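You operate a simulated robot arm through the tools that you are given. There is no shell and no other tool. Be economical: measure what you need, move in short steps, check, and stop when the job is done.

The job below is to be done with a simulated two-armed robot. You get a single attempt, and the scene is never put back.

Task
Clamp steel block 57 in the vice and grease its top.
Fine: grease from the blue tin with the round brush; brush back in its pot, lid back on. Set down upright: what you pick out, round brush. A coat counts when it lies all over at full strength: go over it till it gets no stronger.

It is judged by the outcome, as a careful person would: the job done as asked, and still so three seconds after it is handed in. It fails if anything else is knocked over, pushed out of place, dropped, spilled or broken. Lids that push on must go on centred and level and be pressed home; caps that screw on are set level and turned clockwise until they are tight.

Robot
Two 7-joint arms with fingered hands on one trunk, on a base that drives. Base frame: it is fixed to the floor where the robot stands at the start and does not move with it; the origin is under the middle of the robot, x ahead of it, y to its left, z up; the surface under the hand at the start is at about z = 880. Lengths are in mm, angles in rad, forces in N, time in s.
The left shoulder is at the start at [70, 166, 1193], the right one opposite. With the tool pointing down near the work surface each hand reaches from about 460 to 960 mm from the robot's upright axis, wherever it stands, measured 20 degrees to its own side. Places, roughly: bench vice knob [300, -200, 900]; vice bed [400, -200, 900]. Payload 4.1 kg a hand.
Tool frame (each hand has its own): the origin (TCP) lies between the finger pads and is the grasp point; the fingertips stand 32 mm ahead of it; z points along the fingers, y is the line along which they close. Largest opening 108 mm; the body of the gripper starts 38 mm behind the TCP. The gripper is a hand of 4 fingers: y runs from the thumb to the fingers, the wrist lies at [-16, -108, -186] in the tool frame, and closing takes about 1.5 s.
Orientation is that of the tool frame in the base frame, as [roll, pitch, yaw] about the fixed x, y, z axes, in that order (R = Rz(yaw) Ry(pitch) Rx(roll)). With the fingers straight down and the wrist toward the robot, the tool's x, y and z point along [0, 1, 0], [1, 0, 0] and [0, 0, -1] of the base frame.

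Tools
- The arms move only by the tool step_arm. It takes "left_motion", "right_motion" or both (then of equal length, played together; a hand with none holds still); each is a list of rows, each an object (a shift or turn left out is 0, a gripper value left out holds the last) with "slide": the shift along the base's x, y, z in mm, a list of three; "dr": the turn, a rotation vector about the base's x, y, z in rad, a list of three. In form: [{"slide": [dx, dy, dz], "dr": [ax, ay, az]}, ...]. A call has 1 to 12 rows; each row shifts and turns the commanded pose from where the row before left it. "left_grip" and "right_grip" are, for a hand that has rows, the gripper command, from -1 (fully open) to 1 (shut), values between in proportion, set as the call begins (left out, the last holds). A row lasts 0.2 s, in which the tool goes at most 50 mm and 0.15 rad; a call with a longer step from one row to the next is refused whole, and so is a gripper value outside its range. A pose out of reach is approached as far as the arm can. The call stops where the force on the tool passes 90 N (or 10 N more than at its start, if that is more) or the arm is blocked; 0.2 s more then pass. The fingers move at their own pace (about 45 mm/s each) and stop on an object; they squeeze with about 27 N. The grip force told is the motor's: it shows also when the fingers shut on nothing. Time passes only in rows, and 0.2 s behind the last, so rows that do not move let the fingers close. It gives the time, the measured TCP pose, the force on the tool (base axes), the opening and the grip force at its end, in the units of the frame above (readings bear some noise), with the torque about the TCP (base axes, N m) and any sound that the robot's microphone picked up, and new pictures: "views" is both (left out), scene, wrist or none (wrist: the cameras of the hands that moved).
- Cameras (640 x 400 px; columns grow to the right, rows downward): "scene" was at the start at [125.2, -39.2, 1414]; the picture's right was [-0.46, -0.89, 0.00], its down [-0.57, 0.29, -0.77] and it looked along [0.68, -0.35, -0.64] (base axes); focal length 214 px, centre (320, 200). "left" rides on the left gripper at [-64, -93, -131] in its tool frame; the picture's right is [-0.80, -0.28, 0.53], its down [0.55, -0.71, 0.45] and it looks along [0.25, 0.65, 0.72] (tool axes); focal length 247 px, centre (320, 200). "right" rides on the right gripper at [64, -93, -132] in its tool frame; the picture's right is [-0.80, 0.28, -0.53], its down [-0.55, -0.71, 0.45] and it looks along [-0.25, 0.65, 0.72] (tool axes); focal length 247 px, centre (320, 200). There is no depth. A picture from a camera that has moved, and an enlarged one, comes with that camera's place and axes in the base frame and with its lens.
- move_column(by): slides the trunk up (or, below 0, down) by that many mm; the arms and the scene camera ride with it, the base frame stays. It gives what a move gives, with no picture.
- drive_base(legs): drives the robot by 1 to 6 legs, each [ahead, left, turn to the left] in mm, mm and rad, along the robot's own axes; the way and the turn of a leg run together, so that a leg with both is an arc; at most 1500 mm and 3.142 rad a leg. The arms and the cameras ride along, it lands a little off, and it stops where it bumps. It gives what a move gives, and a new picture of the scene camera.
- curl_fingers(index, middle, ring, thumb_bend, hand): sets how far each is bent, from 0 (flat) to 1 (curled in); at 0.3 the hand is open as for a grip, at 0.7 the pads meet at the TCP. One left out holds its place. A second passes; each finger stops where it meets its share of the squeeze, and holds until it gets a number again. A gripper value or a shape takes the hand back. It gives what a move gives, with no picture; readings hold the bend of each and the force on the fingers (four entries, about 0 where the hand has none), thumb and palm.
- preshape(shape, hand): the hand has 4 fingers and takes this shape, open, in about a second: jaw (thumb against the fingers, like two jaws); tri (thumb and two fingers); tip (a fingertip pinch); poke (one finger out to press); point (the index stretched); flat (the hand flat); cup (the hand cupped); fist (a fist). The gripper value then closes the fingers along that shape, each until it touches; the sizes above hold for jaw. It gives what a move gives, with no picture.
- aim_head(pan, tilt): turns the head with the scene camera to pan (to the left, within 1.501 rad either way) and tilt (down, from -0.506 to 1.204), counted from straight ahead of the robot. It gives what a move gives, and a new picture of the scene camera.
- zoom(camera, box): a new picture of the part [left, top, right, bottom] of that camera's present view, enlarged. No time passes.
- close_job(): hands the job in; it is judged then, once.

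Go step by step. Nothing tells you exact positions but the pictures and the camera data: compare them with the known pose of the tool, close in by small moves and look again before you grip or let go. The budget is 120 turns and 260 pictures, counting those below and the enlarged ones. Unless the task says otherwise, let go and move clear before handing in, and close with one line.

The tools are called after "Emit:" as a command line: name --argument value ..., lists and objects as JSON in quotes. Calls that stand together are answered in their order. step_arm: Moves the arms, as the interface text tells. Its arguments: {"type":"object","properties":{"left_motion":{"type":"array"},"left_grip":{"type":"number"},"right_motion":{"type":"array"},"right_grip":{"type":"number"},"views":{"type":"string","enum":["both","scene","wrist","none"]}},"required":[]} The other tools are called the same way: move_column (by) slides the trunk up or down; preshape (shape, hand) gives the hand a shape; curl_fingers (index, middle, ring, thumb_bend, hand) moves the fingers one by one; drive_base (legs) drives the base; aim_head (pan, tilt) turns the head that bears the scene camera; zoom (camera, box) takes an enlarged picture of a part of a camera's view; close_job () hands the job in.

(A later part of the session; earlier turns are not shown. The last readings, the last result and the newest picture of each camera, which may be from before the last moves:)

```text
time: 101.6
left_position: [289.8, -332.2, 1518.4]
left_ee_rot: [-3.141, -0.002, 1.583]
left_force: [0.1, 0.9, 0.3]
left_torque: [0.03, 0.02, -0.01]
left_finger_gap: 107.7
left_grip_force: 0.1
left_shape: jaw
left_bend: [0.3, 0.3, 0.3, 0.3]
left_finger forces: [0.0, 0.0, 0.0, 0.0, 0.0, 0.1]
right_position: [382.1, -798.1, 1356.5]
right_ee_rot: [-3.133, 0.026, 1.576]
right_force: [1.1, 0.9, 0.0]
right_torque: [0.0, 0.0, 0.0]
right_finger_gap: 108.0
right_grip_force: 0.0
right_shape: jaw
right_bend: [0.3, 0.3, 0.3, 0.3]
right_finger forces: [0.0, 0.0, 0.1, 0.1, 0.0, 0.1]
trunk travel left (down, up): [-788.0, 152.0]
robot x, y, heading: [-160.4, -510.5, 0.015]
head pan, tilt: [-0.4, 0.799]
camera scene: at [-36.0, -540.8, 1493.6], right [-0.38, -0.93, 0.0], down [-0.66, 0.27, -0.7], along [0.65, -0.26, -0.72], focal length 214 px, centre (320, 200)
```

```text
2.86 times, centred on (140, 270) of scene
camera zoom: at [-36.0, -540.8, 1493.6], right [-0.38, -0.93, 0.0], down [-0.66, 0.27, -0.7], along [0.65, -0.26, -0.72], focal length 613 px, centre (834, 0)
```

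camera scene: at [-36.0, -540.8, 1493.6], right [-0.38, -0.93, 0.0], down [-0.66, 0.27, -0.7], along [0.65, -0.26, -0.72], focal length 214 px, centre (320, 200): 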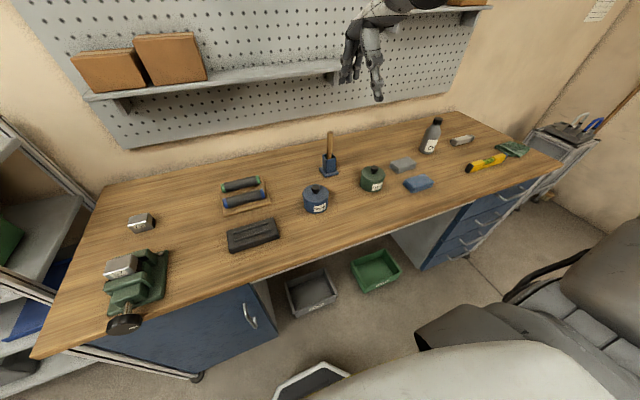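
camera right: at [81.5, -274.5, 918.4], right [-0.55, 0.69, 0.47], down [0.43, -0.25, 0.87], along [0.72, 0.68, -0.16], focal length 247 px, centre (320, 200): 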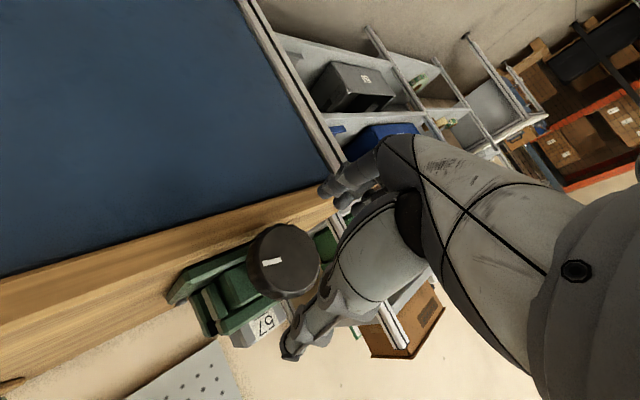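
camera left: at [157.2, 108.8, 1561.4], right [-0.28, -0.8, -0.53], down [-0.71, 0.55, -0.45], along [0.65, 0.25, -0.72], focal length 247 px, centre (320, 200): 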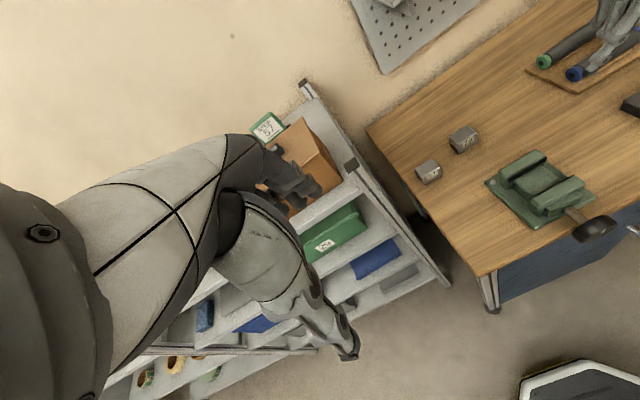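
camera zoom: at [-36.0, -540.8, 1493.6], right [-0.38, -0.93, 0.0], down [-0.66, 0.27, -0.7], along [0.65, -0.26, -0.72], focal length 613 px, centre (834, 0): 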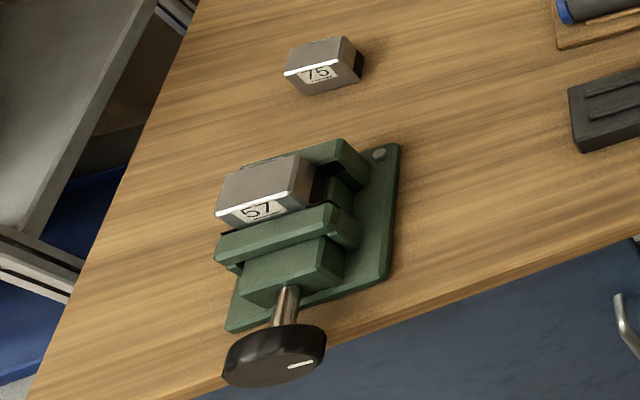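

The grease tin is centred near (504,-743), with its lid top at z≈933 and its knob at z≈940–968. I bring the hand above the lid knob.

Emit:
step_arm --right_motion '[{"slide": [15, 7, -35], "dr": [0.026, -0.0095, 0]}, {"slide": [15, 7, -35]}, {"slide": [15, 7, -37]}, {"slide": [15, 7, -37]}, {"slide": [15, 7, -37]}, {"slide": [15, 7, -37]}, {"slide": [16, 7, -37]}, {"slide": [16, 6, -37]}]'

Emit:
zoom --camera "scene" --box '[260, 100, 380, 220]'

Emit:
zoom --camera "right" --box '[200, 150, 420, 400]'

```text
time: 103.4
left_position: [291.6, -332.8, 1518.0]
left_ee_rot: [3.141, -0.001, 1.583]
left_force: [-1.2, 0.5, 0.7]
left_torque: [0.01, -0.02, 0.03]
left_finger_gap: 107.5
left_grip_force: 0.0
left_shape: jaw
left_bend: [0.3, 0.3, 0.3, 0.3]
left_finger forces: [0.1, 0.0, 0.0, 0.1, 0.0, 0.0]
right_position: [471.8, -774.2, 1093.0]
right_ee_rot: [3.138, 0.0, 1.575]
right_force: [0.1, 0.4, -0.5]
right_torque: [0.02, -0.02, 0.01]
right_finger_gap: 107.7
right_grip_force: 0.0
right_shape: jaw
right_bend: [0.3, 0.3, 0.3, 0.3]
right_finger forces: [0.0, 0.1, 0.0, 0.0, 0.0, 0.0]
right hand out of reach, approached as far as the arm can: row 7, 8
trunk travel left (down, up): [-788.0, 152.0]
robot x, y, heading: [-160.1, -512.7, 0.018]
head pan, tilt: [-0.4, 0.799]
camera scene: at [-35.2, -541.0, 1493.5], right [-0.38, -0.93, 0.0], down [-0.66, 0.27, -0.7], along [0.65, -0.26, -0.72], focal length 214 px, centre (320, 200)
camera right: at [377.9, -710.6, 1224.9], right [0.29, -0.8, 0.53], down [-0.7, -0.55, -0.45], along [0.65, -0.25, -0.72], focal length 247 px, centre (320, 200)
```

scene: 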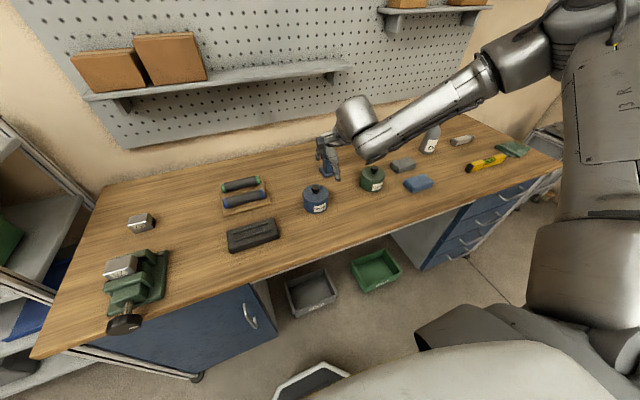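
right: 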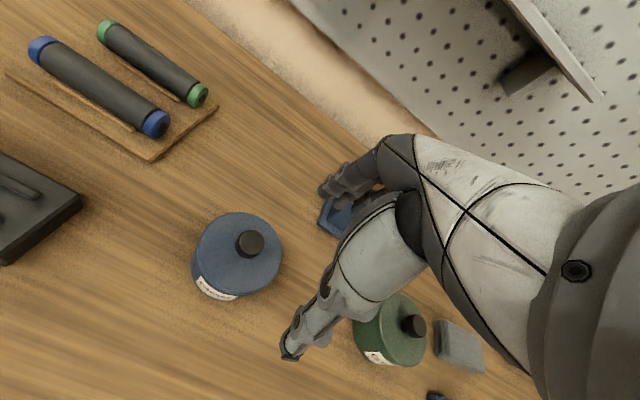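

```text
3.33 times, centred on (320, 160) of scene
camera zoom: at [-35.2, -541.0, 1493.5], right [-0.38, -0.93, 0.0], down [-0.66, 0.27, -0.7], along [0.65, -0.26, -0.72], focal length 715 px, centre (320, 333)
```

zoom: 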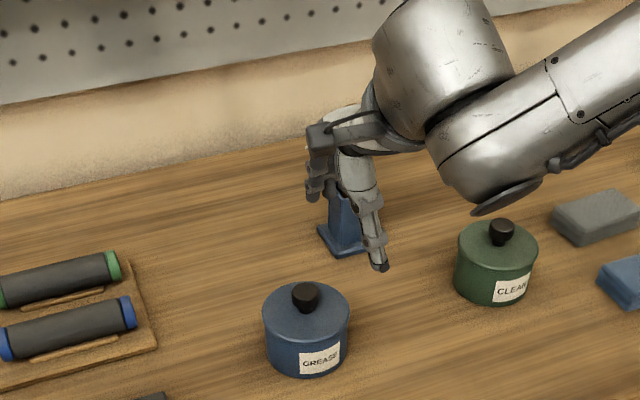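

```text
1.60 times, centred on (310, 275) of right
camera zoom: at [377.9, -710.6, 1224.9], right [0.29, -0.8, 0.53], down [-0.7, -0.55, -0.45], along [0.65, -0.25, -0.72], focal length 395 px, centre (336, 80)
```

zoom: 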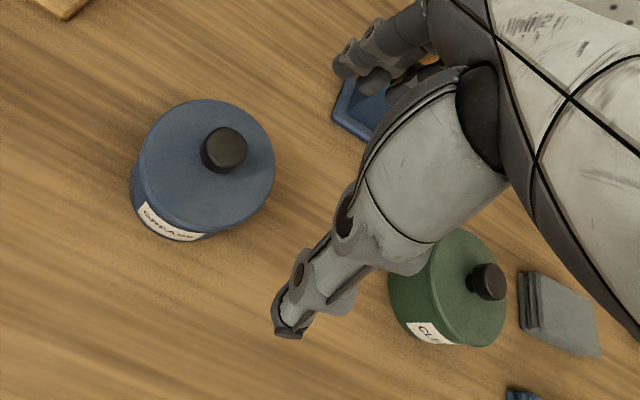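

The tin knob is confirmed at (503,-744). I raise the arm, align it over the knob, then lower the trunk to give reach.

Emit:
step_arm --right_motion '[{"slide": [0, 0, 40]}, {"slide": [5, 5, 40]}, {"slide": [10, 10, 35]}, {"slide": [10, 10, 25]}, {"slide": [6, 5, 0]}, {}]' --views "none"

Emit:
move_column --by -200

Emit:
zoom --camera "scene" --box '[240, 60, 400, 180]'

Emit:
zoom --camera "right" --box '[200, 150, 420, 400]'

```text
time: 104.8
left_position: [292.8, -334.6, 1517.6]
left_ee_rot: [-3.141, -0.002, 1.584]
left_force: [-0.3, -0.5, -0.3]
left_torque: [-0.01, -0.03, -0.02]
left_finger_gap: 107.4
left_grip_force: 0.1
left_shape: jaw
left_bend: [0.3, 0.3, 0.3, 0.3]
left_finger forces: [0.0, 0.0, 0.0, 0.1, 0.0, 0.0]
right_position: [502.6, -741.8, 1233.6]
right_ee_rot: [-3.142, 0.002, 1.575]
right_force: [0.3, -0.2, -0.3]
right_torque: [0.0, 0.01, -0.03]
right_finger_gap: 107.9
right_grip_force: 0.0
right_shape: jaw
right_bend: [0.3, 0.3, 0.3, 0.3]
right_finger forces: [0.0, 0.0, 0.0, 0.0, 0.1, 0.0]
trunk travel left (down, up): [-788.0, 152.0]
robot x, y, heading: [-156.2, -509.4, 0.009]
head pan, tilt: [-0.4, 0.799]
```

```text
time: 107.0
left_position: [292.7, -334.3, 1318.0]
left_ee_rot: [3.141, 0.0, 1.583]
left_force: [-0.5, 0.1, -0.3]
left_torque: [-0.01, -0.01, 0.0]
left_finger_gap: 107.5
left_grip_force: 0.1
left_shape: jaw
left_bend: [0.3, 0.3, 0.3, 0.3]
left_finger forces: [0.0, 0.1, 0.1, 0.0, 0.1, 0.1]
right_position: [501.6, -742.7, 1033.6]
right_ee_rot: [3.141, 0.002, 1.575]
right_force: [-0.6, -0.2, 0.9]
right_torque: [-0.03, -0.02, -0.02]
right_finger_gap: 108.1
right_grip_force: 0.0
right_shape: jaw
right_bend: [0.3, 0.3, 0.3, 0.3]
right_finger forces: [0.1, 0.0, 0.0, 0.1, 0.1, 0.0]
trunk travel left (down, up): [-588.0, 352.0]
robot x, y, heading: [-156.7, -512.1, 0.014]
head pan, tilt: [-0.4, 0.799]
```

```text
3.33 times, centred on (320, 120) of scene
camera zoom: at [-34.2, -540.5, 1293.5], right [-0.38, -0.93, 0.0], down [-0.66, 0.27, -0.7], along [0.65, -0.26, -0.72], focal length 715 px, centre (320, 467)
```

zoom: 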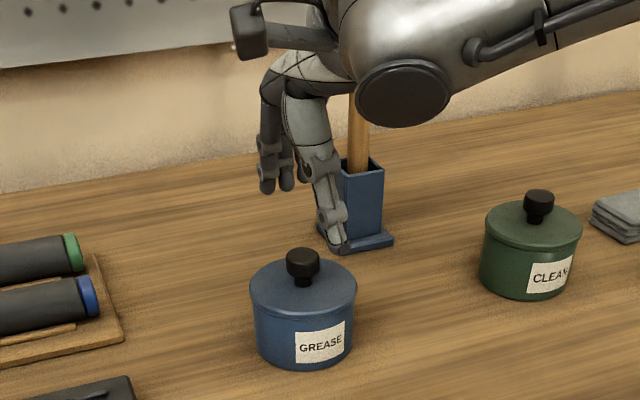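

```text
1.60 times, centred on (310, 275) of right
camera zoom: at [409.6, -680.0, 1165.6], right [0.29, -0.8, 0.53], down [-0.7, -0.55, -0.45], along [0.65, -0.25, -0.72], focal length 395 px, centre (336, 80)
```

zoom: 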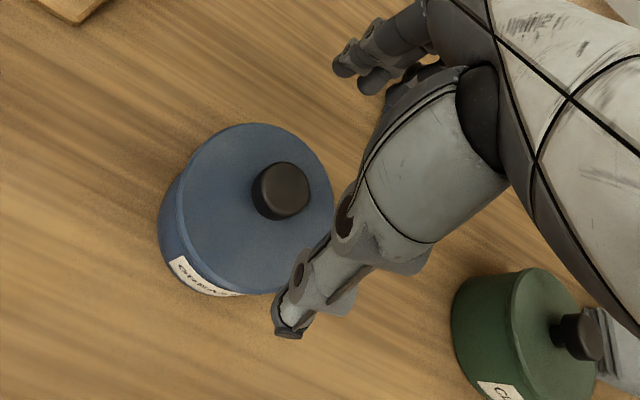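

Emit:
step_arm --right_motion '[{"slide": [0, -1, -20]}, {"slide": [0, 0, -20]}, {"slide": [0, 0, -16]}]' --views "none"

Emit:
zoom --camera "scene" --box '[260, 80, 360, 180]'

Emit:
zoom --camera "right" --box '[200, 150, 420, 400]'

```text
time: 107.8
left_position: [293.1, -333.2, 1317.0]
left_ee_rot: [-3.14, -0.003, 1.583]
left_force: [0.1, -0.7, -0.3]
left_torque: [0.0, 0.02, -0.02]
left_finger_gap: 107.7
left_grip_force: 0.0
left_shape: jaw
left_bend: [0.3, 0.3, 0.3, 0.3]
left_finger forces: [0.1, 0.0, 0.1, 0.0, 0.0, 0.1]
right_position: [503.3, -744.9, 978.0]
right_ee_rot: [3.139, -0.003, 1.576]
right_force: [0.4, -0.6, -0.5]
right_torque: [-0.02, 0.01, -0.03]
right_finger_gap: 107.7
right_grip_force: 0.0
right_shape: jaw
right_bend: [0.3, 0.3, 0.3, 0.3]
right_finger forces: [0.1, 0.1, 0.0, 0.1, 0.0, 0.0]
trunk travel left (down, up): [-588.0, 352.0]
robot x, y, heading: [-159.4, -511.5, 0.012]
head pan, tilt: [-0.4, 0.799]
```

```text
4.00 times, centred on (310, 130) of scene
camera zoom: at [-33.9, -540.8, 1293.4], right [-0.38, -0.93, 0.0], down [-0.66, 0.27, -0.7], along [0.65, -0.26, -0.72], focal length 858 px, centre (360, 480)
```

zoom: 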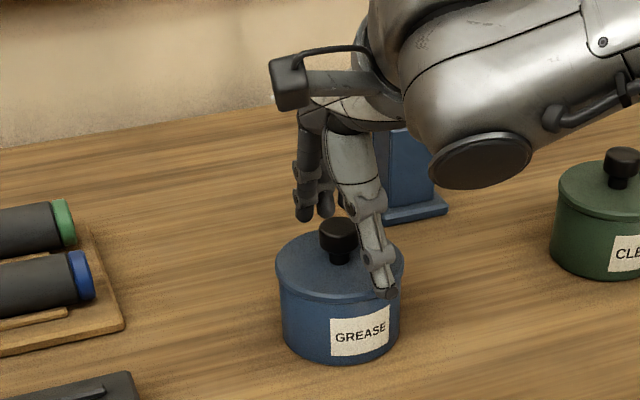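

```text
1.60 times, centred on (310, 275) of right
camera zoom: at [408.3, -683.2, 1109.0], right [0.29, -0.8, 0.53], down [-0.7, -0.55, -0.45], along [0.65, -0.24, -0.72], focal length 395 px, centre (336, 80)
```

zoom: 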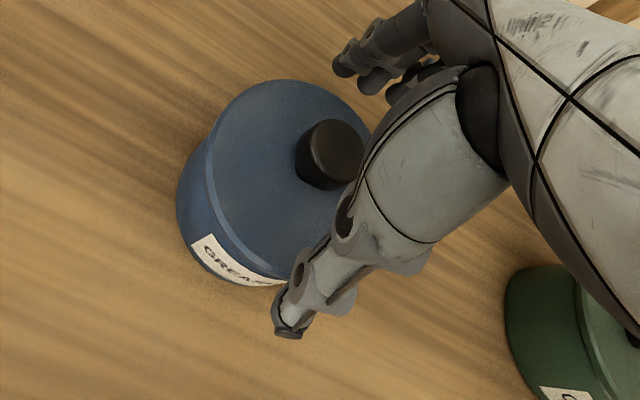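

The thumb sits about 10 mm to the -y side of the TCP, so I shift the hand +8 in y before closing on the knob.

Emit:
step_arm --right_motion '[{"slide": [0, 8, -2]}, {}]' --views "none"

Emit:
step_arm --right_grip 1 --right_motion '[{}, {}, {}, {}, {}, {}, {}, {}, {}]' --views "none"

Emit:
zoom --camera "scene" --box '[260, 80, 360, 180]'

Emit:
zoom --camera "right" --box '[200, 150, 420, 400]'

```text
time: 108.4
left_position: [292.3, -333.0, 1317.2]
left_ee_rot: [3.141, -0.001, 1.584]
left_force: [0.4, 0.3, -0.5]
left_torque: [0.01, 0.02, -0.02]
left_finger_gap: 107.6
left_grip_force: 0.0
left_shape: jaw
left_bend: [0.3, 0.3, 0.3, 0.3]
left_finger forces: [0.0, 0.0, 0.1, 0.0, 0.0, 0.0]
right_position: [496.9, -741.1, 977.9]
right_ee_rot: [3.14, 0.0, 1.577]
right_force: [0.2, 0.0, -0.1]
right_torque: [-0.03, 0.01, 0.0]
right_finger_gap: 107.9
right_grip_force: 0.1
right_shape: jaw
right_bend: [0.3, 0.3, 0.3, 0.3]
right_finger forces: [0.0, 0.1, 0.1, 0.0, 0.0, 0.0]
right hand out of reach, approached as far as the arm can: row 1
trunk travel left (down, up): [-588.0, 352.0]
robot x, y, heading: [-155.2, -509.8, 0.015]
head pan, tilt: [-0.4, 0.799]
```

```text
time: 110.4
left_position: [292.6, -333.1, 1316.8]
left_ee_rot: [-3.14, 0.001, 1.582]
left_force: [-0.2, -0.2, -0.1]
left_torque: [0.01, 0.02, -0.02]
left_finger_gap: 108.0
left_grip_force: 0.1
left_shape: jaw
left_bend: [0.3, 0.3, 0.3, 0.3]
left_finger forces: [0.0, 0.0, 0.1, 0.1, 0.0, 0.0]
right_position: [496.9, -741.3, 977.0]
right_ee_rot: [3.14, 0.001, 1.575]
right_force: [-1.1, -0.8, 3.8]
right_torque: [-0.06, 0.02, -0.16]
right_finger_gap: 75.0
right_grip_force: 27.1
right_shape: jaw
right_bend: [0.26, 0.35, 0.37, 0.64]
right_finger forces: [14.4, 8.2, 0.1, 0.0, 22.1, 0.1]
trunk travel left (down, up): [-588.0, 352.0]
robot x, y, heading: [-158.3, -508.0, 0.011]
head pan, tilt: [-0.4, 0.799]
```

```text
4.00 times, centred on (310, 130) of scene
camera zoom: at [-34.7, -540.6, 1293.5], right [-0.38, -0.93, 0.0], down [-0.66, 0.27, -0.7], along [0.65, -0.26, -0.72], focal length 858 px, centre (360, 480)
```

zoom: 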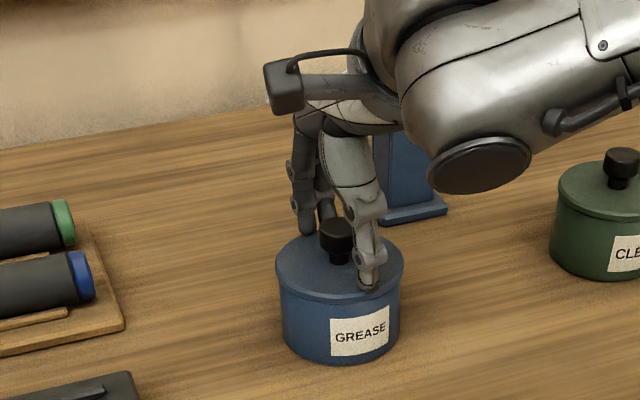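

```text
1.60 times, centred on (310, 275) of right
camera zoom: at [404.0, -679.0, 1109.5], right [0.29, -0.8, 0.53], down [-0.7, -0.55, -0.45], along [0.65, -0.24, -0.72], focal length 395 px, centre (336, 80)
```

zoom: 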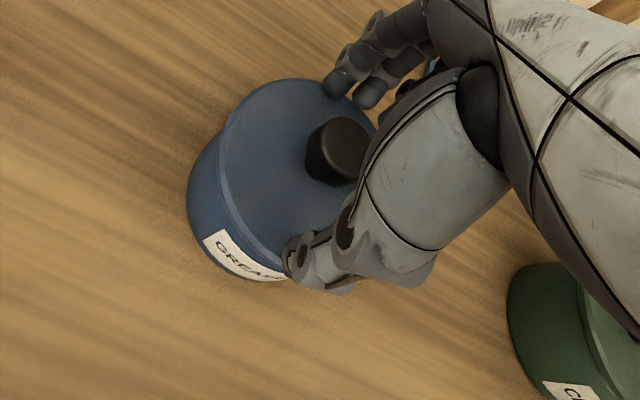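

The curling tips touch the lid's surface, so I need to be a bit higher. I open, raise the arm, lower the trunk for reach and re-centre.

Emit:
step_arm --right_grip -1 --right_motion '[{}, {}, {}, {}, {"slide": [2, 1, 25]}, {"slide": [2, 1, 30]}, {"slide": [2, 2, 30]}, {}]' --views "none"

Emit:
move_column --by -70

Emit:
zoom --camera "scene" --box '[260, 60, 360, 160]'

Emit:
zoom --camera "right" --box '[200, 150, 420, 400]'

```text
time: 112.2
left_position: [293.3, -332.7, 1317.5]
left_ee_rot: [3.141, -0.001, 1.583]
left_force: [0.1, 0.3, -0.1]
left_torque: [0.0, -0.01, 0.01]
left_finger_gap: 107.7
left_grip_force: 0.1
left_shape: jaw
left_bend: [0.3, 0.3, 0.3, 0.3]
left_finger forces: [0.0, 0.1, 0.0, 0.0, 0.1, 0.0]
right_position: [504.4, -736.3, 1061.7]
right_ee_rot: [3.14, 0.002, 1.577]
right_force: [-0.5, -0.9, -1.2]
right_torque: [-0.03, -0.02, -0.03]
right_finger_gap: 107.8
right_grip_force: 0.1
right_shape: jaw
right_bend: [0.3, 0.3, 0.3, 0.3]
right_finger forces: [0.0, 0.1, 0.0, 0.0, 0.0, 0.0]
trunk travel left (down, up): [-588.0, 352.0]
robot x, y, heading: [-158.0, -510.9, 0.014]
head pan, tilt: [-0.4, 0.799]
```

```text
time: 113.2
left_position: [292.4, -332.9, 1247.7]
left_ee_rot: [-3.141, 0.0, 1.582]
left_force: [-0.8, -0.6, -0.2]
left_torque: [-0.02, 0.04, 0.02]
left_finger_gap: 107.9
left_grip_force: 0.1
left_shape: jaw
left_bend: [0.3, 0.3, 0.3, 0.3]
left_finger forces: [0.0, 0.0, 0.0, 0.1, 0.0, 0.1]
right_position: [503.5, -735.7, 991.5]
right_ee_rot: [3.141, 0.001, 1.575]
right_force: [-0.2, -0.6, 0.0]
right_torque: [-0.01, 0.02, 0.0]
right_finger_gap: 107.6
right_grip_force: 0.0
right_shape: jaw
right_bend: [0.3, 0.3, 0.3, 0.3]
right_finger forces: [0.0, 0.0, 0.0, 0.0, 0.0, 0.0]
trunk travel left (down, up): [-518.0, 422.0]
robot x, y, heading: [-160.3, -512.9, 0.01]
head pan, tilt: [-0.4, 0.799]
```

```text
4.00 times, centred on (310, 110) of scene
camera zoom: at [-34.4, -540.5, 1223.4], right [-0.38, -0.93, 0.0], down [-0.66, 0.27, -0.7], along [0.65, -0.26, -0.72], focal length 858 px, centre (360, 560)
```

zoom: 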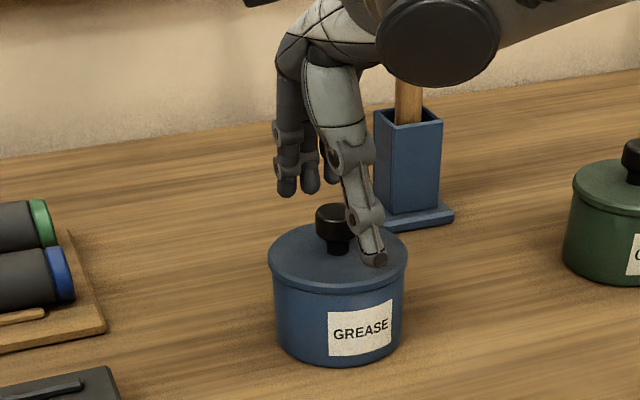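

```text
1.60 times, centred on (310, 275) of right
camera zoom: at [411.2, -674.2, 1122.9], right [0.29, -0.8, 0.53], down [-0.7, -0.55, -0.45], along [0.65, -0.25, -0.72], focal length 395 px, centre (336, 80)
```

zoom: 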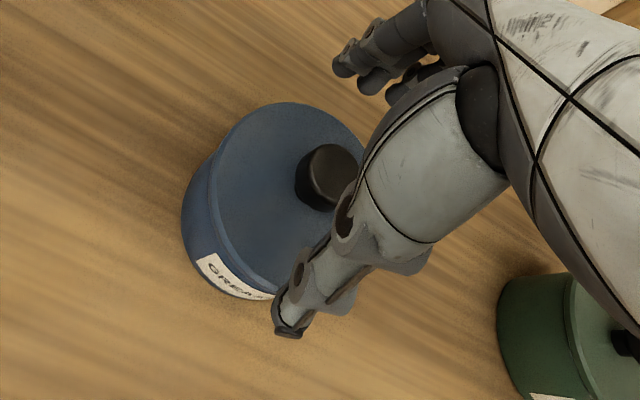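

Emit:
step_arm --right_grip 1 --right_motion '[{}, {}, {}, {}, {}, {}, {}, {}, {}, {}]' --views "none"

Emit:
zoom --camera "scene" --box '[260, 60, 360, 160]'

Emit:
zoom --camera "right" --box '[200, 150, 420, 400]'

```text
time: 115.5
left_position: [293.6, -333.5, 1248.0]
left_ee_rot: [3.141, 0.001, 1.583]
left_force: [-0.1, 0.0, 0.2]
left_torque: [0.03, -0.01, -0.02]
left_finger_gap: 107.5
left_grip_force: 0.1
left_shape: jaw
left_bend: [0.3, 0.3, 0.3, 0.3]
left_finger forces: [0.0, 0.0, 0.1, 0.0, 0.0, 0.1]
right_position: [504.3, -736.5, 991.0]
right_ee_rot: [-3.14, 0.002, 1.575]
right_force: [-0.9, 0.3, 0.8]
right_torque: [0.02, -0.02, 0.01]
right_finger_gap: 20.7
right_grip_force: 26.8
right_shape: jaw
right_bend: [0.71, 0.63, 0.7, 0.75]
right_finger forces: [12.3, 9.5, 0.1, 0.1, 21.5, 0.0]
trunk travel left (down, up): [-518.0, 422.0]
robot x, y, heading: [-154.1, -511.3, 0.017]
head pan, tilt: [-0.4, 0.799]
heard: snap
```

```text
4.00 times, centred on (310, 110) of scene
camera zoom: at [-34.0, -540.6, 1223.4], right [-0.38, -0.93, 0.0], down [-0.66, 0.27, -0.7], along [0.65, -0.26, -0.72], focal length 858 px, centre (360, 560)
```

zoom: 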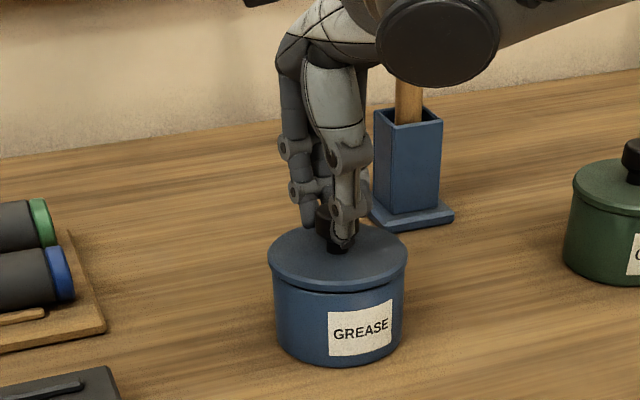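

```text
1.60 times, centred on (310, 275) of right
camera zoom: at [411.5, -674.2, 1122.6], right [0.29, -0.8, 0.53], down [-0.7, -0.55, -0.45], along [0.65, -0.25, -0.72], focal length 395 px, centre (336, 80)
```

zoom: 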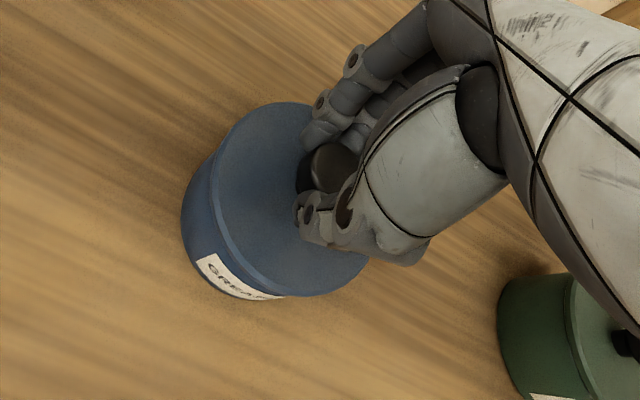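

The knob is firmly gripped, and I heard a snap, so the lid may already be loosened. Lifting slowly.

Emit:
step_arm --right_motion '[{"slide": [0, 0, 3]}, {"slide": [0, 0, 5]}, {"slide": [0, 0, 8]}, {"slide": [0, 0, 12]}, {"slide": [0, 0, 15]}, {}]' --views "none"

Emit:
zoom --camera "scene" --box '[250, 40, 370, 180]'

```text
time: 116.8
left_position: [292.4, -333.5, 1248.8]
left_ee_rot: [-3.14, 0.0, 1.583]
left_force: [0.4, 0.7, 0.0]
left_torque: [0.02, 0.01, 0.02]
left_finger_gap: 107.8
left_grip_force: 0.0
left_shape: jaw
left_bend: [0.3, 0.3, 0.3, 0.3]
left_finger forces: [0.1, 0.1, 0.1, 0.0, 0.0, 0.0]
right_position: [505.6, -737.3, 1034.6]
right_ee_rot: [-3.142, 0.001, 1.577]
right_force: [-0.2, -0.3, -1.5]
right_torque: [-0.01, -0.02, -0.01]
right_finger_gap: 20.7
right_grip_force: 27.2
right_shape: jaw
right_bend: [0.71, 0.63, 0.7, 0.75]
right_finger forces: [12.4, 9.5, 0.1, 0.0, 21.5, 0.0]
trunk travel left (down, up): [-518.0, 422.0]
robot x, y, heading: [-158.6, -506.8, 0.01]
head pan, tilt: [-0.4, 0.799]
```

```text
2.86 times, centred on (310, 110) of scene
camera zoom: at [-33.9, -540.7, 1223.3], right [-0.38, -0.93, 0.0], down [-0.66, 0.27, -0.7], along [0.65, -0.26, -0.72], focal length 613 px, centre (349, 457)
```

zoom: 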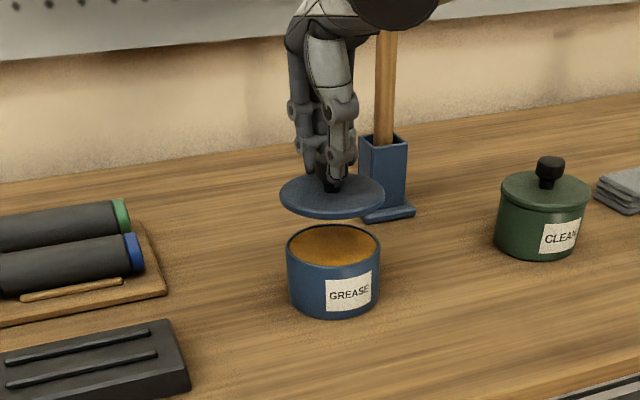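

The lid is off and level. I'll set it on clear bench at about (385,-690).

Emit:
step_arm --right_motion '[{"slide": [0, 0, 20]}, {"slide": [-24, 11, 0]}, {"slide": [-24, 11, 0]}, {"slide": [-24, 11, 0]}, {"slide": [-24, 11, 0]}, {"slide": [-24, 10, -10]}, {"slide": [0, 0, -20]}, {"slide": [0, 0, -25]}, {"slide": [0, 0, -25]}, {}]' --views "none"

Emit:
zoom --camera "scene" --box '[230, 60, 390, 220]'

```text
time: 119.0
left_position: [292.4, -333.2, 1246.7]
left_ee_rot: [3.141, -0.001, 1.585]
left_force: [-0.2, -0.7, 0.1]
left_torque: [0.0, 0.01, 0.0]
left_finger_gap: 107.8
left_grip_force: 0.1
left_shape: jaw
left_bend: [0.3, 0.3, 0.3, 0.3]
left_finger forces: [0.0, 0.0, 0.1, 0.1, 0.1, 0.0]
right_position: [383.0, -683.0, 973.9]
right_ee_rot: [3.141, 0.002, 1.575]
right_force: [0.7, -0.6, -0.4]
right_torque: [0.03, 0.04, -0.02]
right_finger_gap: 20.7
right_grip_force: 27.2
right_shape: jaw
right_bend: [0.71, 0.63, 0.7, 0.75]
right_finger forces: [12.8, 9.8, 0.0, 0.0, 21.4, 0.1]
trunk travel left (down, up): [-518.0, 422.0]
robot x, y, heading: [-160.4, -511.1, 0.013]
head pan, tilt: [-0.4, 0.799]
```

```text
2.50 times, centred on (310, 140) of scene
camera zoom: at [-34.5, -540.3, 1223.4], right [-0.38, -0.93, 0.0], down [-0.66, 0.27, -0.7], along [0.65, -0.26, -0.72], focal length 536 px, centre (345, 350)
```

zoom: 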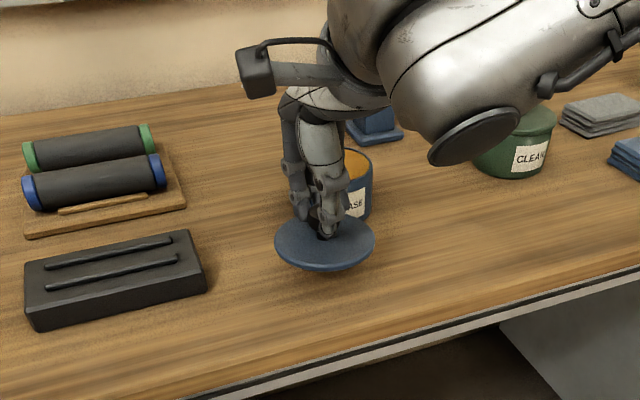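

Emit:
step_arm --right_motion '[{"slide": [0, 0, -8]}, {"slide": [0, 0, -8]}, {"slide": [0, 0, -6]}, {}]' --views "none"

Emit:
zoom --camera "scene" --box '[280, 120, 360, 180]'

```text
time: 120.0
left_position: [293.3, -332.9, 1247.4]
left_ee_rot: [3.141, 0.0, 1.584]
left_force: [0.1, 0.0, -0.4]
left_torque: [0.0, 0.03, -0.01]
left_finger_gap: 107.6
left_grip_force: 0.1
left_shape: jaw
left_bend: [0.3, 0.3, 0.3, 0.3]
left_finger forces: [0.1, 0.0, 0.0, 0.0, 0.0, 0.0]
right_position: [382.9, -681.8, 953.3]
right_ee_rot: [-3.141, 0.002, 1.575]
right_force: [0.2, 0.8, -0.8]
right_torque: [-0.02, -0.05, 0.01]
right_finger_gap: 20.5
right_grip_force: 26.7
right_shape: jaw
right_bend: [0.71, 0.63, 0.7, 0.75]
right_finger forces: [12.9, 9.9, 0.0, 0.0, 21.5, 0.1]
trunk travel left (down, up): [-518.0, 422.0]
robot x, y, heading: [-159.2, -512.4, 0.007]
head pan, tilt: [-0.4, 0.799]
```

```text
6.67 times, centred on (320, 150) of scene
camera zoom: at [-34.3, -540.5, 1223.4], right [-0.38, -0.93, 0.0], down [-0.66, 0.27, -0.7], along [0.65, -0.26, -0.72], focal length 1430 px, centre (320, 533)
```

zoom: 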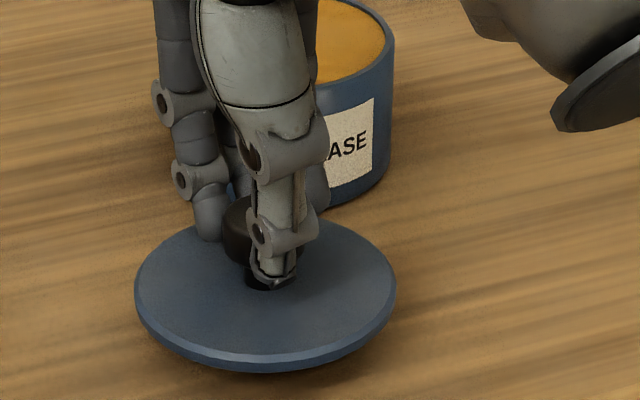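

Emit:
step_arm --right_motion '[{"slide": [0, 0, -2]}, {"slide": [0, 0, -2]}, {"slide": [0, 0, -2]}, {}]' --views "none"

Emit:
step_arm --right_motion '[{"slide": [0, 0, -2]}, {"slide": [0, 0, -1]}, {}]' --views "none"

Emit:
zoom --camera "scene" --box '[280, 120, 360, 180]'

```text
time: 121.0
left_position: [293.1, -332.8, 1247.1]
left_ee_rot: [-3.141, 0.001, 1.584]
left_force: [0.0, -0.5, -0.4]
left_torque: [0.0, 0.03, -0.01]
left_finger_gap: 108.1
left_grip_force: 0.2
left_shape: jaw
left_bend: [0.3, 0.3, 0.3, 0.3]
left_finger forces: [0.0, 0.1, 0.0, 0.0, 0.1, 0.0]
right_position: [383.8, -682.2, 947.2]
right_ee_rot: [-3.141, 0.001, 1.577]
right_force: [1.0, 0.6, -0.1]
right_torque: [-0.01, 0.03, 0.03]
right_finger_gap: 20.3
right_grip_force: 27.4
right_shape: jaw
right_bend: [0.71, 0.63, 0.7, 0.75]
right_finger forces: [12.8, 10.0, 0.1, 0.0, 21.3, 0.0]
trunk travel left (down, up): [-518.0, 422.0]
robot x, y, heading: [-158.7, -509.6, 0.01]
head pan, tilt: [-0.4, 0.799]
```

```text
time: 121.8
left_position: [293.6, -332.0, 1247.8]
left_ee_rot: [-3.142, 0.001, 1.583]
left_force: [0.3, -0.6, 1.3]
left_torque: [0.03, 0.0, -0.02]
left_finger_gap: 107.7
left_grip_force: 0.0
left_shape: jaw
left_bend: [0.3, 0.3, 0.3, 0.3]
left_finger forces: [0.1, 0.0, 0.1, 0.0, 0.0, 0.1]
right_position: [384.3, -682.1, 943.2]
right_ee_rot: [-3.141, 0.001, 1.576]
right_force: [-0.3, 0.7, -0.3]
right_torque: [-0.01, 0.02, 0.01]
right_finger_gap: 20.6
right_grip_force: 26.6
right_shape: jaw
right_bend: [0.71, 0.63, 0.7, 0.75]
right_finger forces: [12.9, 9.9, 0.0, 0.0, 21.4, 0.0]
trunk travel left (down, up): [-518.0, 422.0]
robot x, y, heading: [-158.8, -513.8, 0.011]
head pan, tilt: [-0.4, 0.799]
```

```text
6.67 times, centred on (320, 150) of scene
camera zoom: at [-34.0, -540.5, 1223.4], right [-0.38, -0.93, 0.0], down [-0.66, 0.27, -0.7], along [0.65, -0.26, -0.72], focal length 1430 px, centre (320, 533)
```

zoom: 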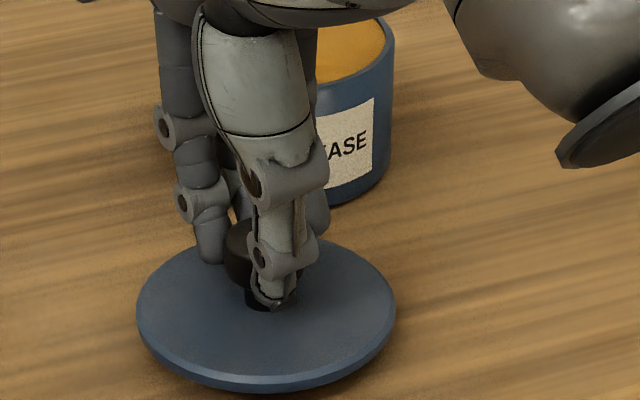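

Emit:
step_arm --right_motion '[{"slide": [0, 0, -2]}, {"slide": [0, 0, -2]}, {}]' --views "none"

Emit:
step_arm --right_motion '[{"slide": [0, 0, -2]}, {"slide": [0, 0, -1]}, {}]' --views "none"

Emit:
step_arm --right_motion '[{"slide": [0, 0, -1.5]}, {"slide": [0, 0, -1]}, {}]' --views "none"

Emit:
zoom --camera "scene" --box '[280, 120, 360, 180]'

```text
time: 122.7
left_position: [293.0, -333.0, 1247.6]
left_ee_rot: [-3.141, 0.0, 1.583]
left_force: [0.4, 0.1, 0.7]
left_torque: [-0.04, -0.02, 0.02]
left_finger_gap: 107.6
left_grip_force: 0.0
left_shape: jaw
left_bend: [0.3, 0.3, 0.3, 0.3]
left_finger forces: [0.0, 0.0, 0.1, 0.0, 0.1, 0.1]
right_position: [384.7, -681.9, 939.6]
right_ee_rot: [-3.141, 0.001, 1.575]
right_force: [0.2, 0.1, -0.5]
right_torque: [0.02, -0.01, 0.01]
right_finger_gap: 20.6
right_grip_force: 26.9
right_shape: jaw
right_bend: [0.71, 0.63, 0.7, 0.75]
right_finger forces: [13.0, 9.9, 0.0, 0.0, 21.4, 0.0]
trunk travel left (down, up): [-518.0, 422.0]
robot x, y, heading: [-158.7, -512.0, 0.01]
head pan, tilt: [-0.4, 0.799]
```

```text
time: 123.5
left_position: [293.0, -333.9, 1248.2]
left_ee_rot: [-3.141, 0.0, 1.583]
left_force: [-0.2, 0.3, -0.7]
left_torque: [-0.02, 0.02, 0.01]
left_finger_gap: 107.7
left_grip_force: 0.2
left_shape: jaw
left_bend: [0.3, 0.3, 0.3, 0.3]
left_finger forces: [0.1, 0.0, 0.1, 0.0, 0.1, 0.0]
right_position: [384.4, -681.5, 937.1]
right_ee_rot: [3.141, 0.002, 1.575]
right_force: [-0.2, 0.6, 0.4]
right_torque: [-0.02, 0.04, -0.03]
right_finger_gap: 20.4
right_grip_force: 27.4
right_shape: jaw
right_bend: [0.71, 0.63, 0.7, 0.75]
right_finger forces: [12.9, 9.9, 0.0, 0.0, 21.3, 0.1]
trunk travel left (down, up): [-518.0, 422.0]
robot x, y, heading: [-157.6, -509.0, 0.008]
head pan, tilt: [-0.4, 0.799]
```

```text
time: 124.2
left_position: [292.1, -333.8, 1247.7]
left_ee_rot: [-3.141, -0.001, 1.581]
left_force: [0.4, -0.8, 0.0]
left_torque: [-0.02, -0.01, 0.0]
left_finger_gap: 107.6
left_grip_force: 0.0
left_shape: jaw
left_bend: [0.3, 0.3, 0.3, 0.3]
left_finger forces: [0.0, 0.0, 0.1, 0.1, 0.1, 0.0]
right_position: [384.9, -682.2, 933.2]
right_ee_rot: [-3.141, 0.0, 1.577]
right_force: [-0.8, -0.1, 0.3]
right_torque: [-0.04, -0.03, 0.03]
right_finger_gap: 20.5
right_grip_force: 27.1
right_shape: jaw
right_bend: [0.71, 0.63, 0.7, 0.75]
right_finger forces: [13.0, 9.9, 0.1, 0.0, 21.4, 0.1]
trunk travel left (down, up): [-518.0, 422.0]
robot x, y, heading: [-160.2, -512.4, 0.015]
head pan, tilt: [-0.4, 0.799]
```

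```text
6.67 times, centred on (320, 150) of scene
camera zoom: at [-34.1, -540.5, 1223.4], right [-0.38, -0.93, 0.0], down [-0.66, 0.27, -0.7], along [0.65, -0.26, -0.72], focal length 1430 px, centre (320, 533)
```

zoom: 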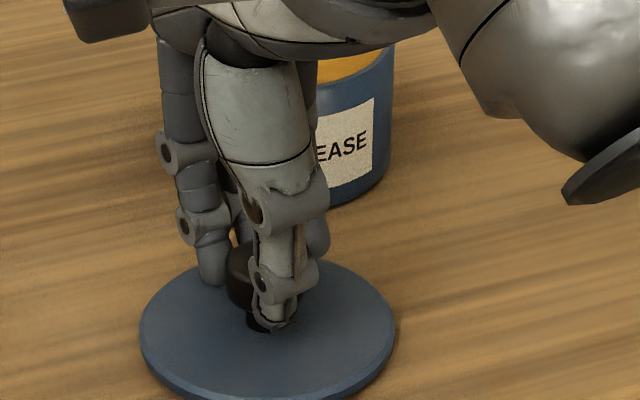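

Emit:
step_arm --right_motion '[{"slide": [0, 0, -1]}, {"slide": [0, 0, -1]}, {}]' --views "none"

Emit:
step_arm --right_motion '[{"slide": [0, 0, -1]}, {"slide": [0, 0, -1]}, {}]' --views "none"

Emit:
zoom --camera "scene" --box '[280, 140, 360, 200]'

```text
time: 125.0
left_position: [292.4, -333.3, 1248.1]
left_ee_rot: [-3.141, 0.0, 1.584]
left_force: [0.1, -0.9, 0.7]
left_torque: [-0.02, -0.01, 0.01]
left_finger_gap: 108.0
left_grip_force: 0.0
left_shape: jaw
left_bend: [0.3, 0.3, 0.3, 0.3]
left_finger forces: [0.0, 0.0, 0.0, 0.0, 0.0, 0.0]
right_position: [383.8, -681.3, 932.2]
right_ee_rot: [3.14, 0.003, 1.576]
right_force: [0.4, -0.1, 6.4]
right_torque: [0.01, -0.07, -0.01]
right_finger_gap: 20.5
right_grip_force: 27.1
right_shape: jaw
right_bend: [0.71, 0.63, 0.7, 0.75]
right_finger forces: [13.6, 10.6, 0.0, 0.1, 22.5, 0.0]
trunk travel left (down, up): [-518.0, 422.0]
robot x, y, heading: [-158.4, -513.3, 0.012]
head pan, tilt: [-0.4, 0.799]
```

```text
time: 125.8
left_position: [290.4, -333.8, 1249.0]
left_ee_rot: [3.139, 0.001, 1.583]
left_force: [-0.4, 1.1, 0.5]
left_torque: [0.02, 0.0, -0.02]
left_finger_gap: 107.7
left_grip_force: 0.1
left_shape: jaw
left_bend: [0.3, 0.3, 0.3, 0.3]
left_finger forces: [0.1, 0.0, 0.0, 0.0, 0.1, 0.1]
right_position: [383.1, -681.3, 932.0]
right_ee_rot: [3.134, 0.0, 1.576]
right_force: [3.6, -1.9, 21.6]
right_torque: [-0.1, -0.04, 0.02]
right_finger_gap: 22.0
right_grip_force: 27.0
right_shape: jaw
right_bend: [0.71, 0.62, 0.7, 0.75]
right_finger forces: [15.0, 12.8, 0.0, 0.1, 23.4, 0.0]
trunk travel left (down, up): [-518.0, 422.0]
robot x, y, heading: [-158.9, -510.2, 0.013]
head pan, tilt: [-0.4, 0.799]
```

```text
6.67 times, centred on (320, 170) of scene
camera zoom: at [-35.9, -540.2, 1223.8], right [-0.38, -0.93, 0.0], down [-0.66, 0.27, -0.7], along [0.65, -0.26, -0.72], focal length 1430 px, centre (320, 400)
```

zoom: 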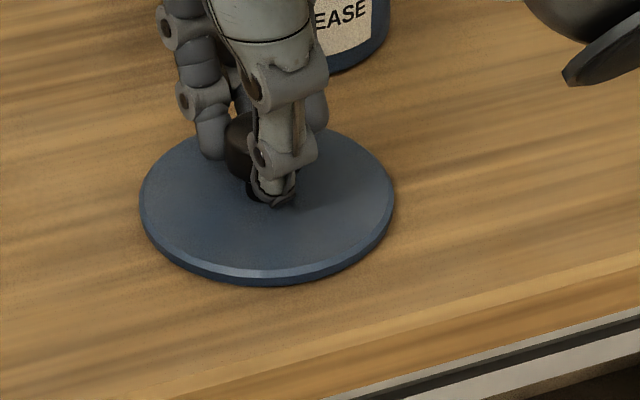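

The lid rests on the bench. I ease off, open and rise.

Emit:
step_arm --right_motion '[{"slide": [0, 0, 1.5]}, {}]' --views "none"

Emit:
step_arm --right_grip -1 --right_motion '[{}, {}, {}, {}, {}, {}, {}, {"slide": [0, 0, 20]}, {"slide": [0, 0, 35]}, {"slide": [0, 0, 45]}, {"slide": [0, 0, 45]}, {"slide": [0, 0, 45]}]'

Emit:
zoom --camera "scene" --box '[260, 60, 420, 200]'

```text
time: 126.5
left_position: [291.1, -332.5, 1247.1]
left_ee_rot: [3.141, 0.0, 1.585]
left_force: [-0.3, -0.1, 0.5]
left_torque: [0.04, 0.01, 0.05]
left_finger_gap: 107.7
left_grip_force: 0.0
left_shape: jaw
left_bend: [0.3, 0.3, 0.3, 0.3]
left_finger forces: [0.0, 0.0, 0.0, 0.1, 0.1, 0.0]
right_position: [383.6, -682.2, 931.6]
right_ee_rot: [-3.141, 0.003, 1.576]
right_force: [2.4, -1.0, 11.9]
right_torque: [-0.06, -0.14, 0.02]
right_finger_gap: 21.8
right_grip_force: 27.2
right_shape: jaw
right_bend: [0.71, 0.62, 0.7, 0.75]
right_finger forces: [15.0, 11.8, 0.1, 0.1, 22.9, 0.0]
trunk travel left (down, up): [-518.0, 422.0]
robot x, y, heading: [-161.5, -510.4, 0.012]
head pan, tilt: [-0.4, 0.799]
```

```text
time: 129.1
left_position: [291.9, -332.7, 1247.3]
left_ee_rot: [3.14, 0.003, 1.584]
left_force: [-1.3, -0.3, 0.9]
left_torque: [-0.01, -0.04, 0.05]
left_finger_gap: 107.7
left_grip_force: 0.0
left_shape: jaw
left_bend: [0.3, 0.3, 0.3, 0.3]
left_finger forces: [0.1, 0.1, 0.0, 0.0, 0.0, 0.0]
right_position: [381.7, -681.2, 1119.1]
right_ee_rot: [3.14, -0.001, 1.576]
right_force: [-0.7, 0.4, 0.3]
right_torque: [0.07, -0.01, 0.0]
right_finger_gap: 107.4
right_grip_force: 0.1
right_shape: jaw
right_bend: [0.3, 0.3, 0.3, 0.3]
right_finger forces: [0.1, 0.0, 0.1, 0.0, 0.0, 0.0]
trunk travel left (down, up): [-518.0, 422.0]
robot x, y, heading: [-154.0, -511.4, 0.008]
head pan, tilt: [-0.4, 0.799]
camera scene: at [-34.8, -540.3, 1223.4], right [-0.38, -0.93, 0.0], down [-0.66, 0.27, -0.7], along [0.65, -0.26, -0.72], focal length 214 px, centre (320, 200)
camera right: at [289.0, -620.4, 1251.4], right [0.29, -0.8, 0.53], down [-0.7, -0.55, -0.45], along [0.65, -0.25, -0.72], focal length 247 px, centre (320, 200)
```

scene: 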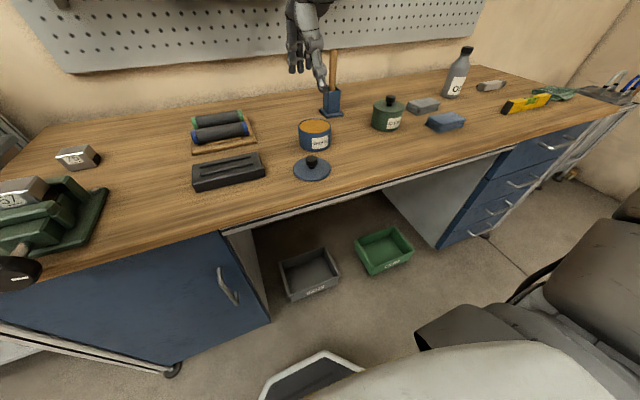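
right: 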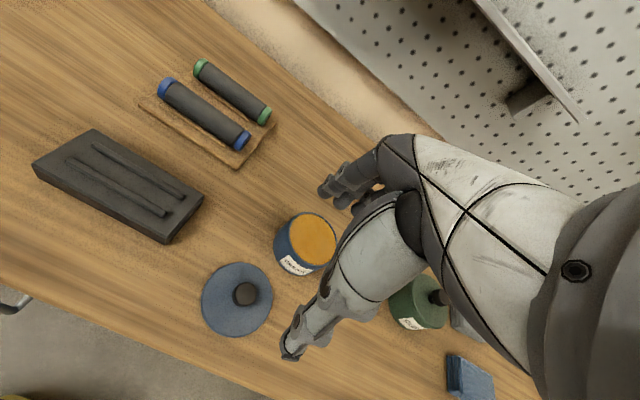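

```text
2.86 times, centred on (340, 130) of scene
camera zoom: at [-34.8, -540.3, 1223.4], right [-0.38, -0.93, 0.0], down [-0.66, 0.27, -0.7], along [0.65, -0.26, -0.72], focal length 613 px, centre (263, 400)
```

zoom: 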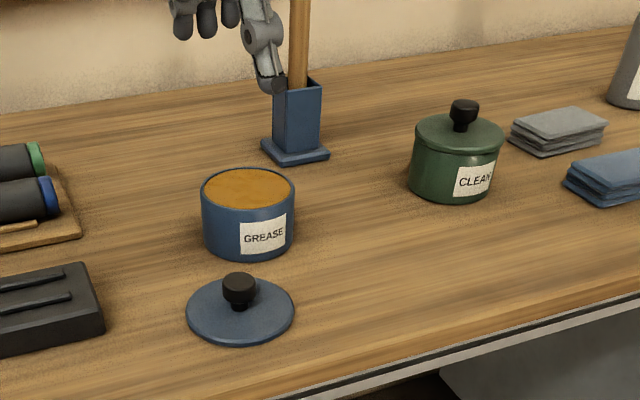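

The brush handle stands at about (668,-870), with its top at z≈1076 and about 22 mm thick. I drive a bit closer and hover above it.

Emit:
drive_base --legs '[[60, -60, 0]]'

Emit:
step_arm --right_motion '[{"slide": [0, 0, 20]}, {"slide": [30, -15, 0]}, {"slide": [30, -15, 0]}, {"slide": [30, -15, 0]}, {"slide": [30, -15, 0]}, {"slide": [30, -15, 0]}, {"slide": [30, -15, 0]}]'

Emit:
zoom --camera "right" --box '[200, 100, 420, 350]'

```text
time: 130.1
left_position: [354.8, -394.1, 1247.6]
left_ee_rot: [-3.14, -0.002, 1.584]
left_force: [0.2, -0.2, 0.3]
left_torque: [0.03, 0.04, -0.02]
left_finger_gap: 107.7
left_grip_force: 0.0
left_shape: jaw
left_bend: [0.3, 0.3, 0.3, 0.3]
left_finger forces: [0.0, 0.0, 0.0, 0.0, 0.0, 0.0]
right_position: [444.6, -742.2, 1117.7]
right_ee_rot: [-3.141, -0.001, 1.577]
right_force: [-0.5, -0.5, -1.5]
right_torque: [0.02, -0.03, 0.0]
right_finger_gap: 107.7
right_grip_force: 0.1
right_shape: jaw
right_bend: [0.3, 0.3, 0.3, 0.3]
right_finger forces: [0.0, 0.1, 0.1, 0.1, 0.0, 0.1]
trunk travel left (down, up): [-518.0, 422.0]
robot x, y, heading: [-98.2, -569.8, 0.016]
head pan, tilt: [-0.4, 0.799]
camera scene: at [28.2, -601.2, 1223.3], right [-0.38, -0.93, 0.0], down [-0.66, 0.27, -0.7], along [0.65, -0.26, -0.72], focal length 214 px, centre (320, 200)
```

scene: 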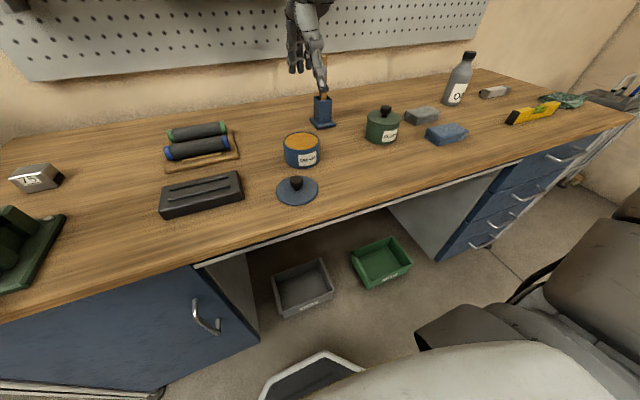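

```text
time: 131.7
left_position: [354.2, -392.9, 1247.9]
left_ee_rot: [-3.139, -0.003, 1.585]
left_force: [-0.5, 0.4, -1.1]
left_torque: [0.06, -0.04, 0.0]
left_finger_gap: 107.7
left_grip_force: 0.0
left_shape: jaw
left_bend: [0.3, 0.3, 0.3, 0.3]
left_finger forces: [0.0, 0.0, 0.0, 0.0, 0.0, 0.1]
right_position: [573.4, -824.1, 1135.2]
right_ee_rot: [3.141, 0.001, 1.578]
right_force: [-0.2, 0.2, 0.1]
right_torque: [0.0, 0.0, -0.01]
right_finger_gap: 107.9
right_grip_force: 0.1
right_shape: jaw
right_bend: [0.3, 0.3, 0.3, 0.3]
right_finger forces: [0.0, 0.1, 0.1, 0.1, 0.0, 0.0]
right hand out of reach, approached as far as the arm can: row 5, 6, 7
trunk travel left (down, up): [-518.0, 422.0]
robot x, y, heading: [-97.8, -564.7, 0.016]
head pan, tilt: [-0.4, 0.799]
camera scene: at [27.9, -600.6, 1223.3], right [-0.38, -0.93, 0.0], down [-0.66, 0.27, -0.7], along [0.65, -0.26, -0.72], focal length 214 px, centre (320, 200)
camera right: at [481.4, -761.6, 1267.1], right [0.29, -0.8, 0.53], down [-0.7, -0.55, -0.45], along [0.65, -0.25, -0.72], focal length 247 px, centre (320, 200)
```

scene: 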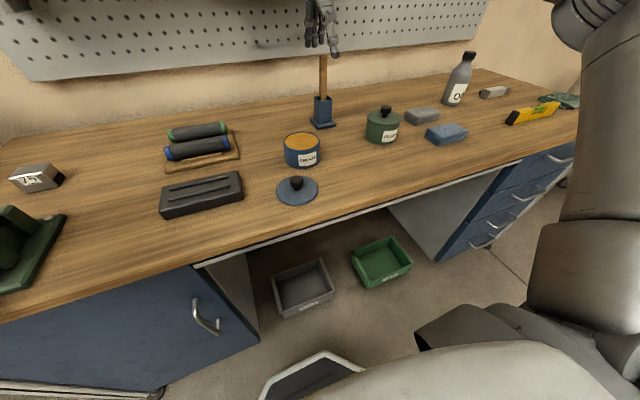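
right: 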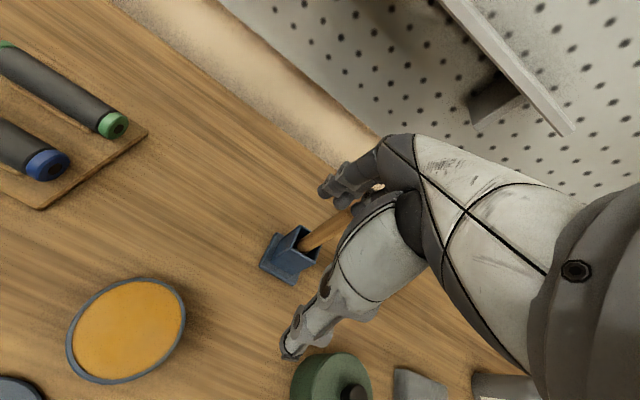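

```text
1.60 times, centred on (310, 225) of right
camera zoom: at [481.4, -761.6, 1267.1], right [0.29, -0.8, 0.53], down [-0.7, -0.55, -0.45], along [0.65, -0.25, -0.72], focal length 395 px, centre (336, 160)
```

zoom: 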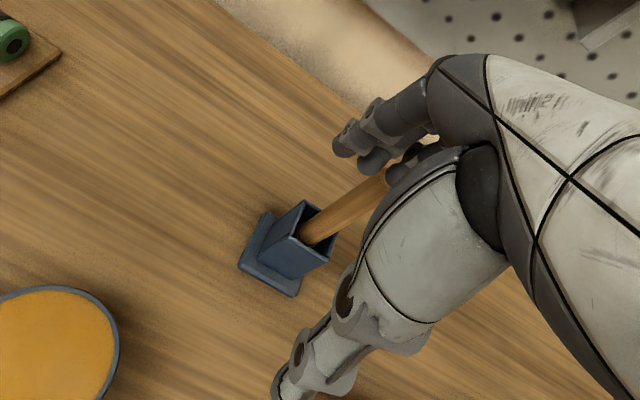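

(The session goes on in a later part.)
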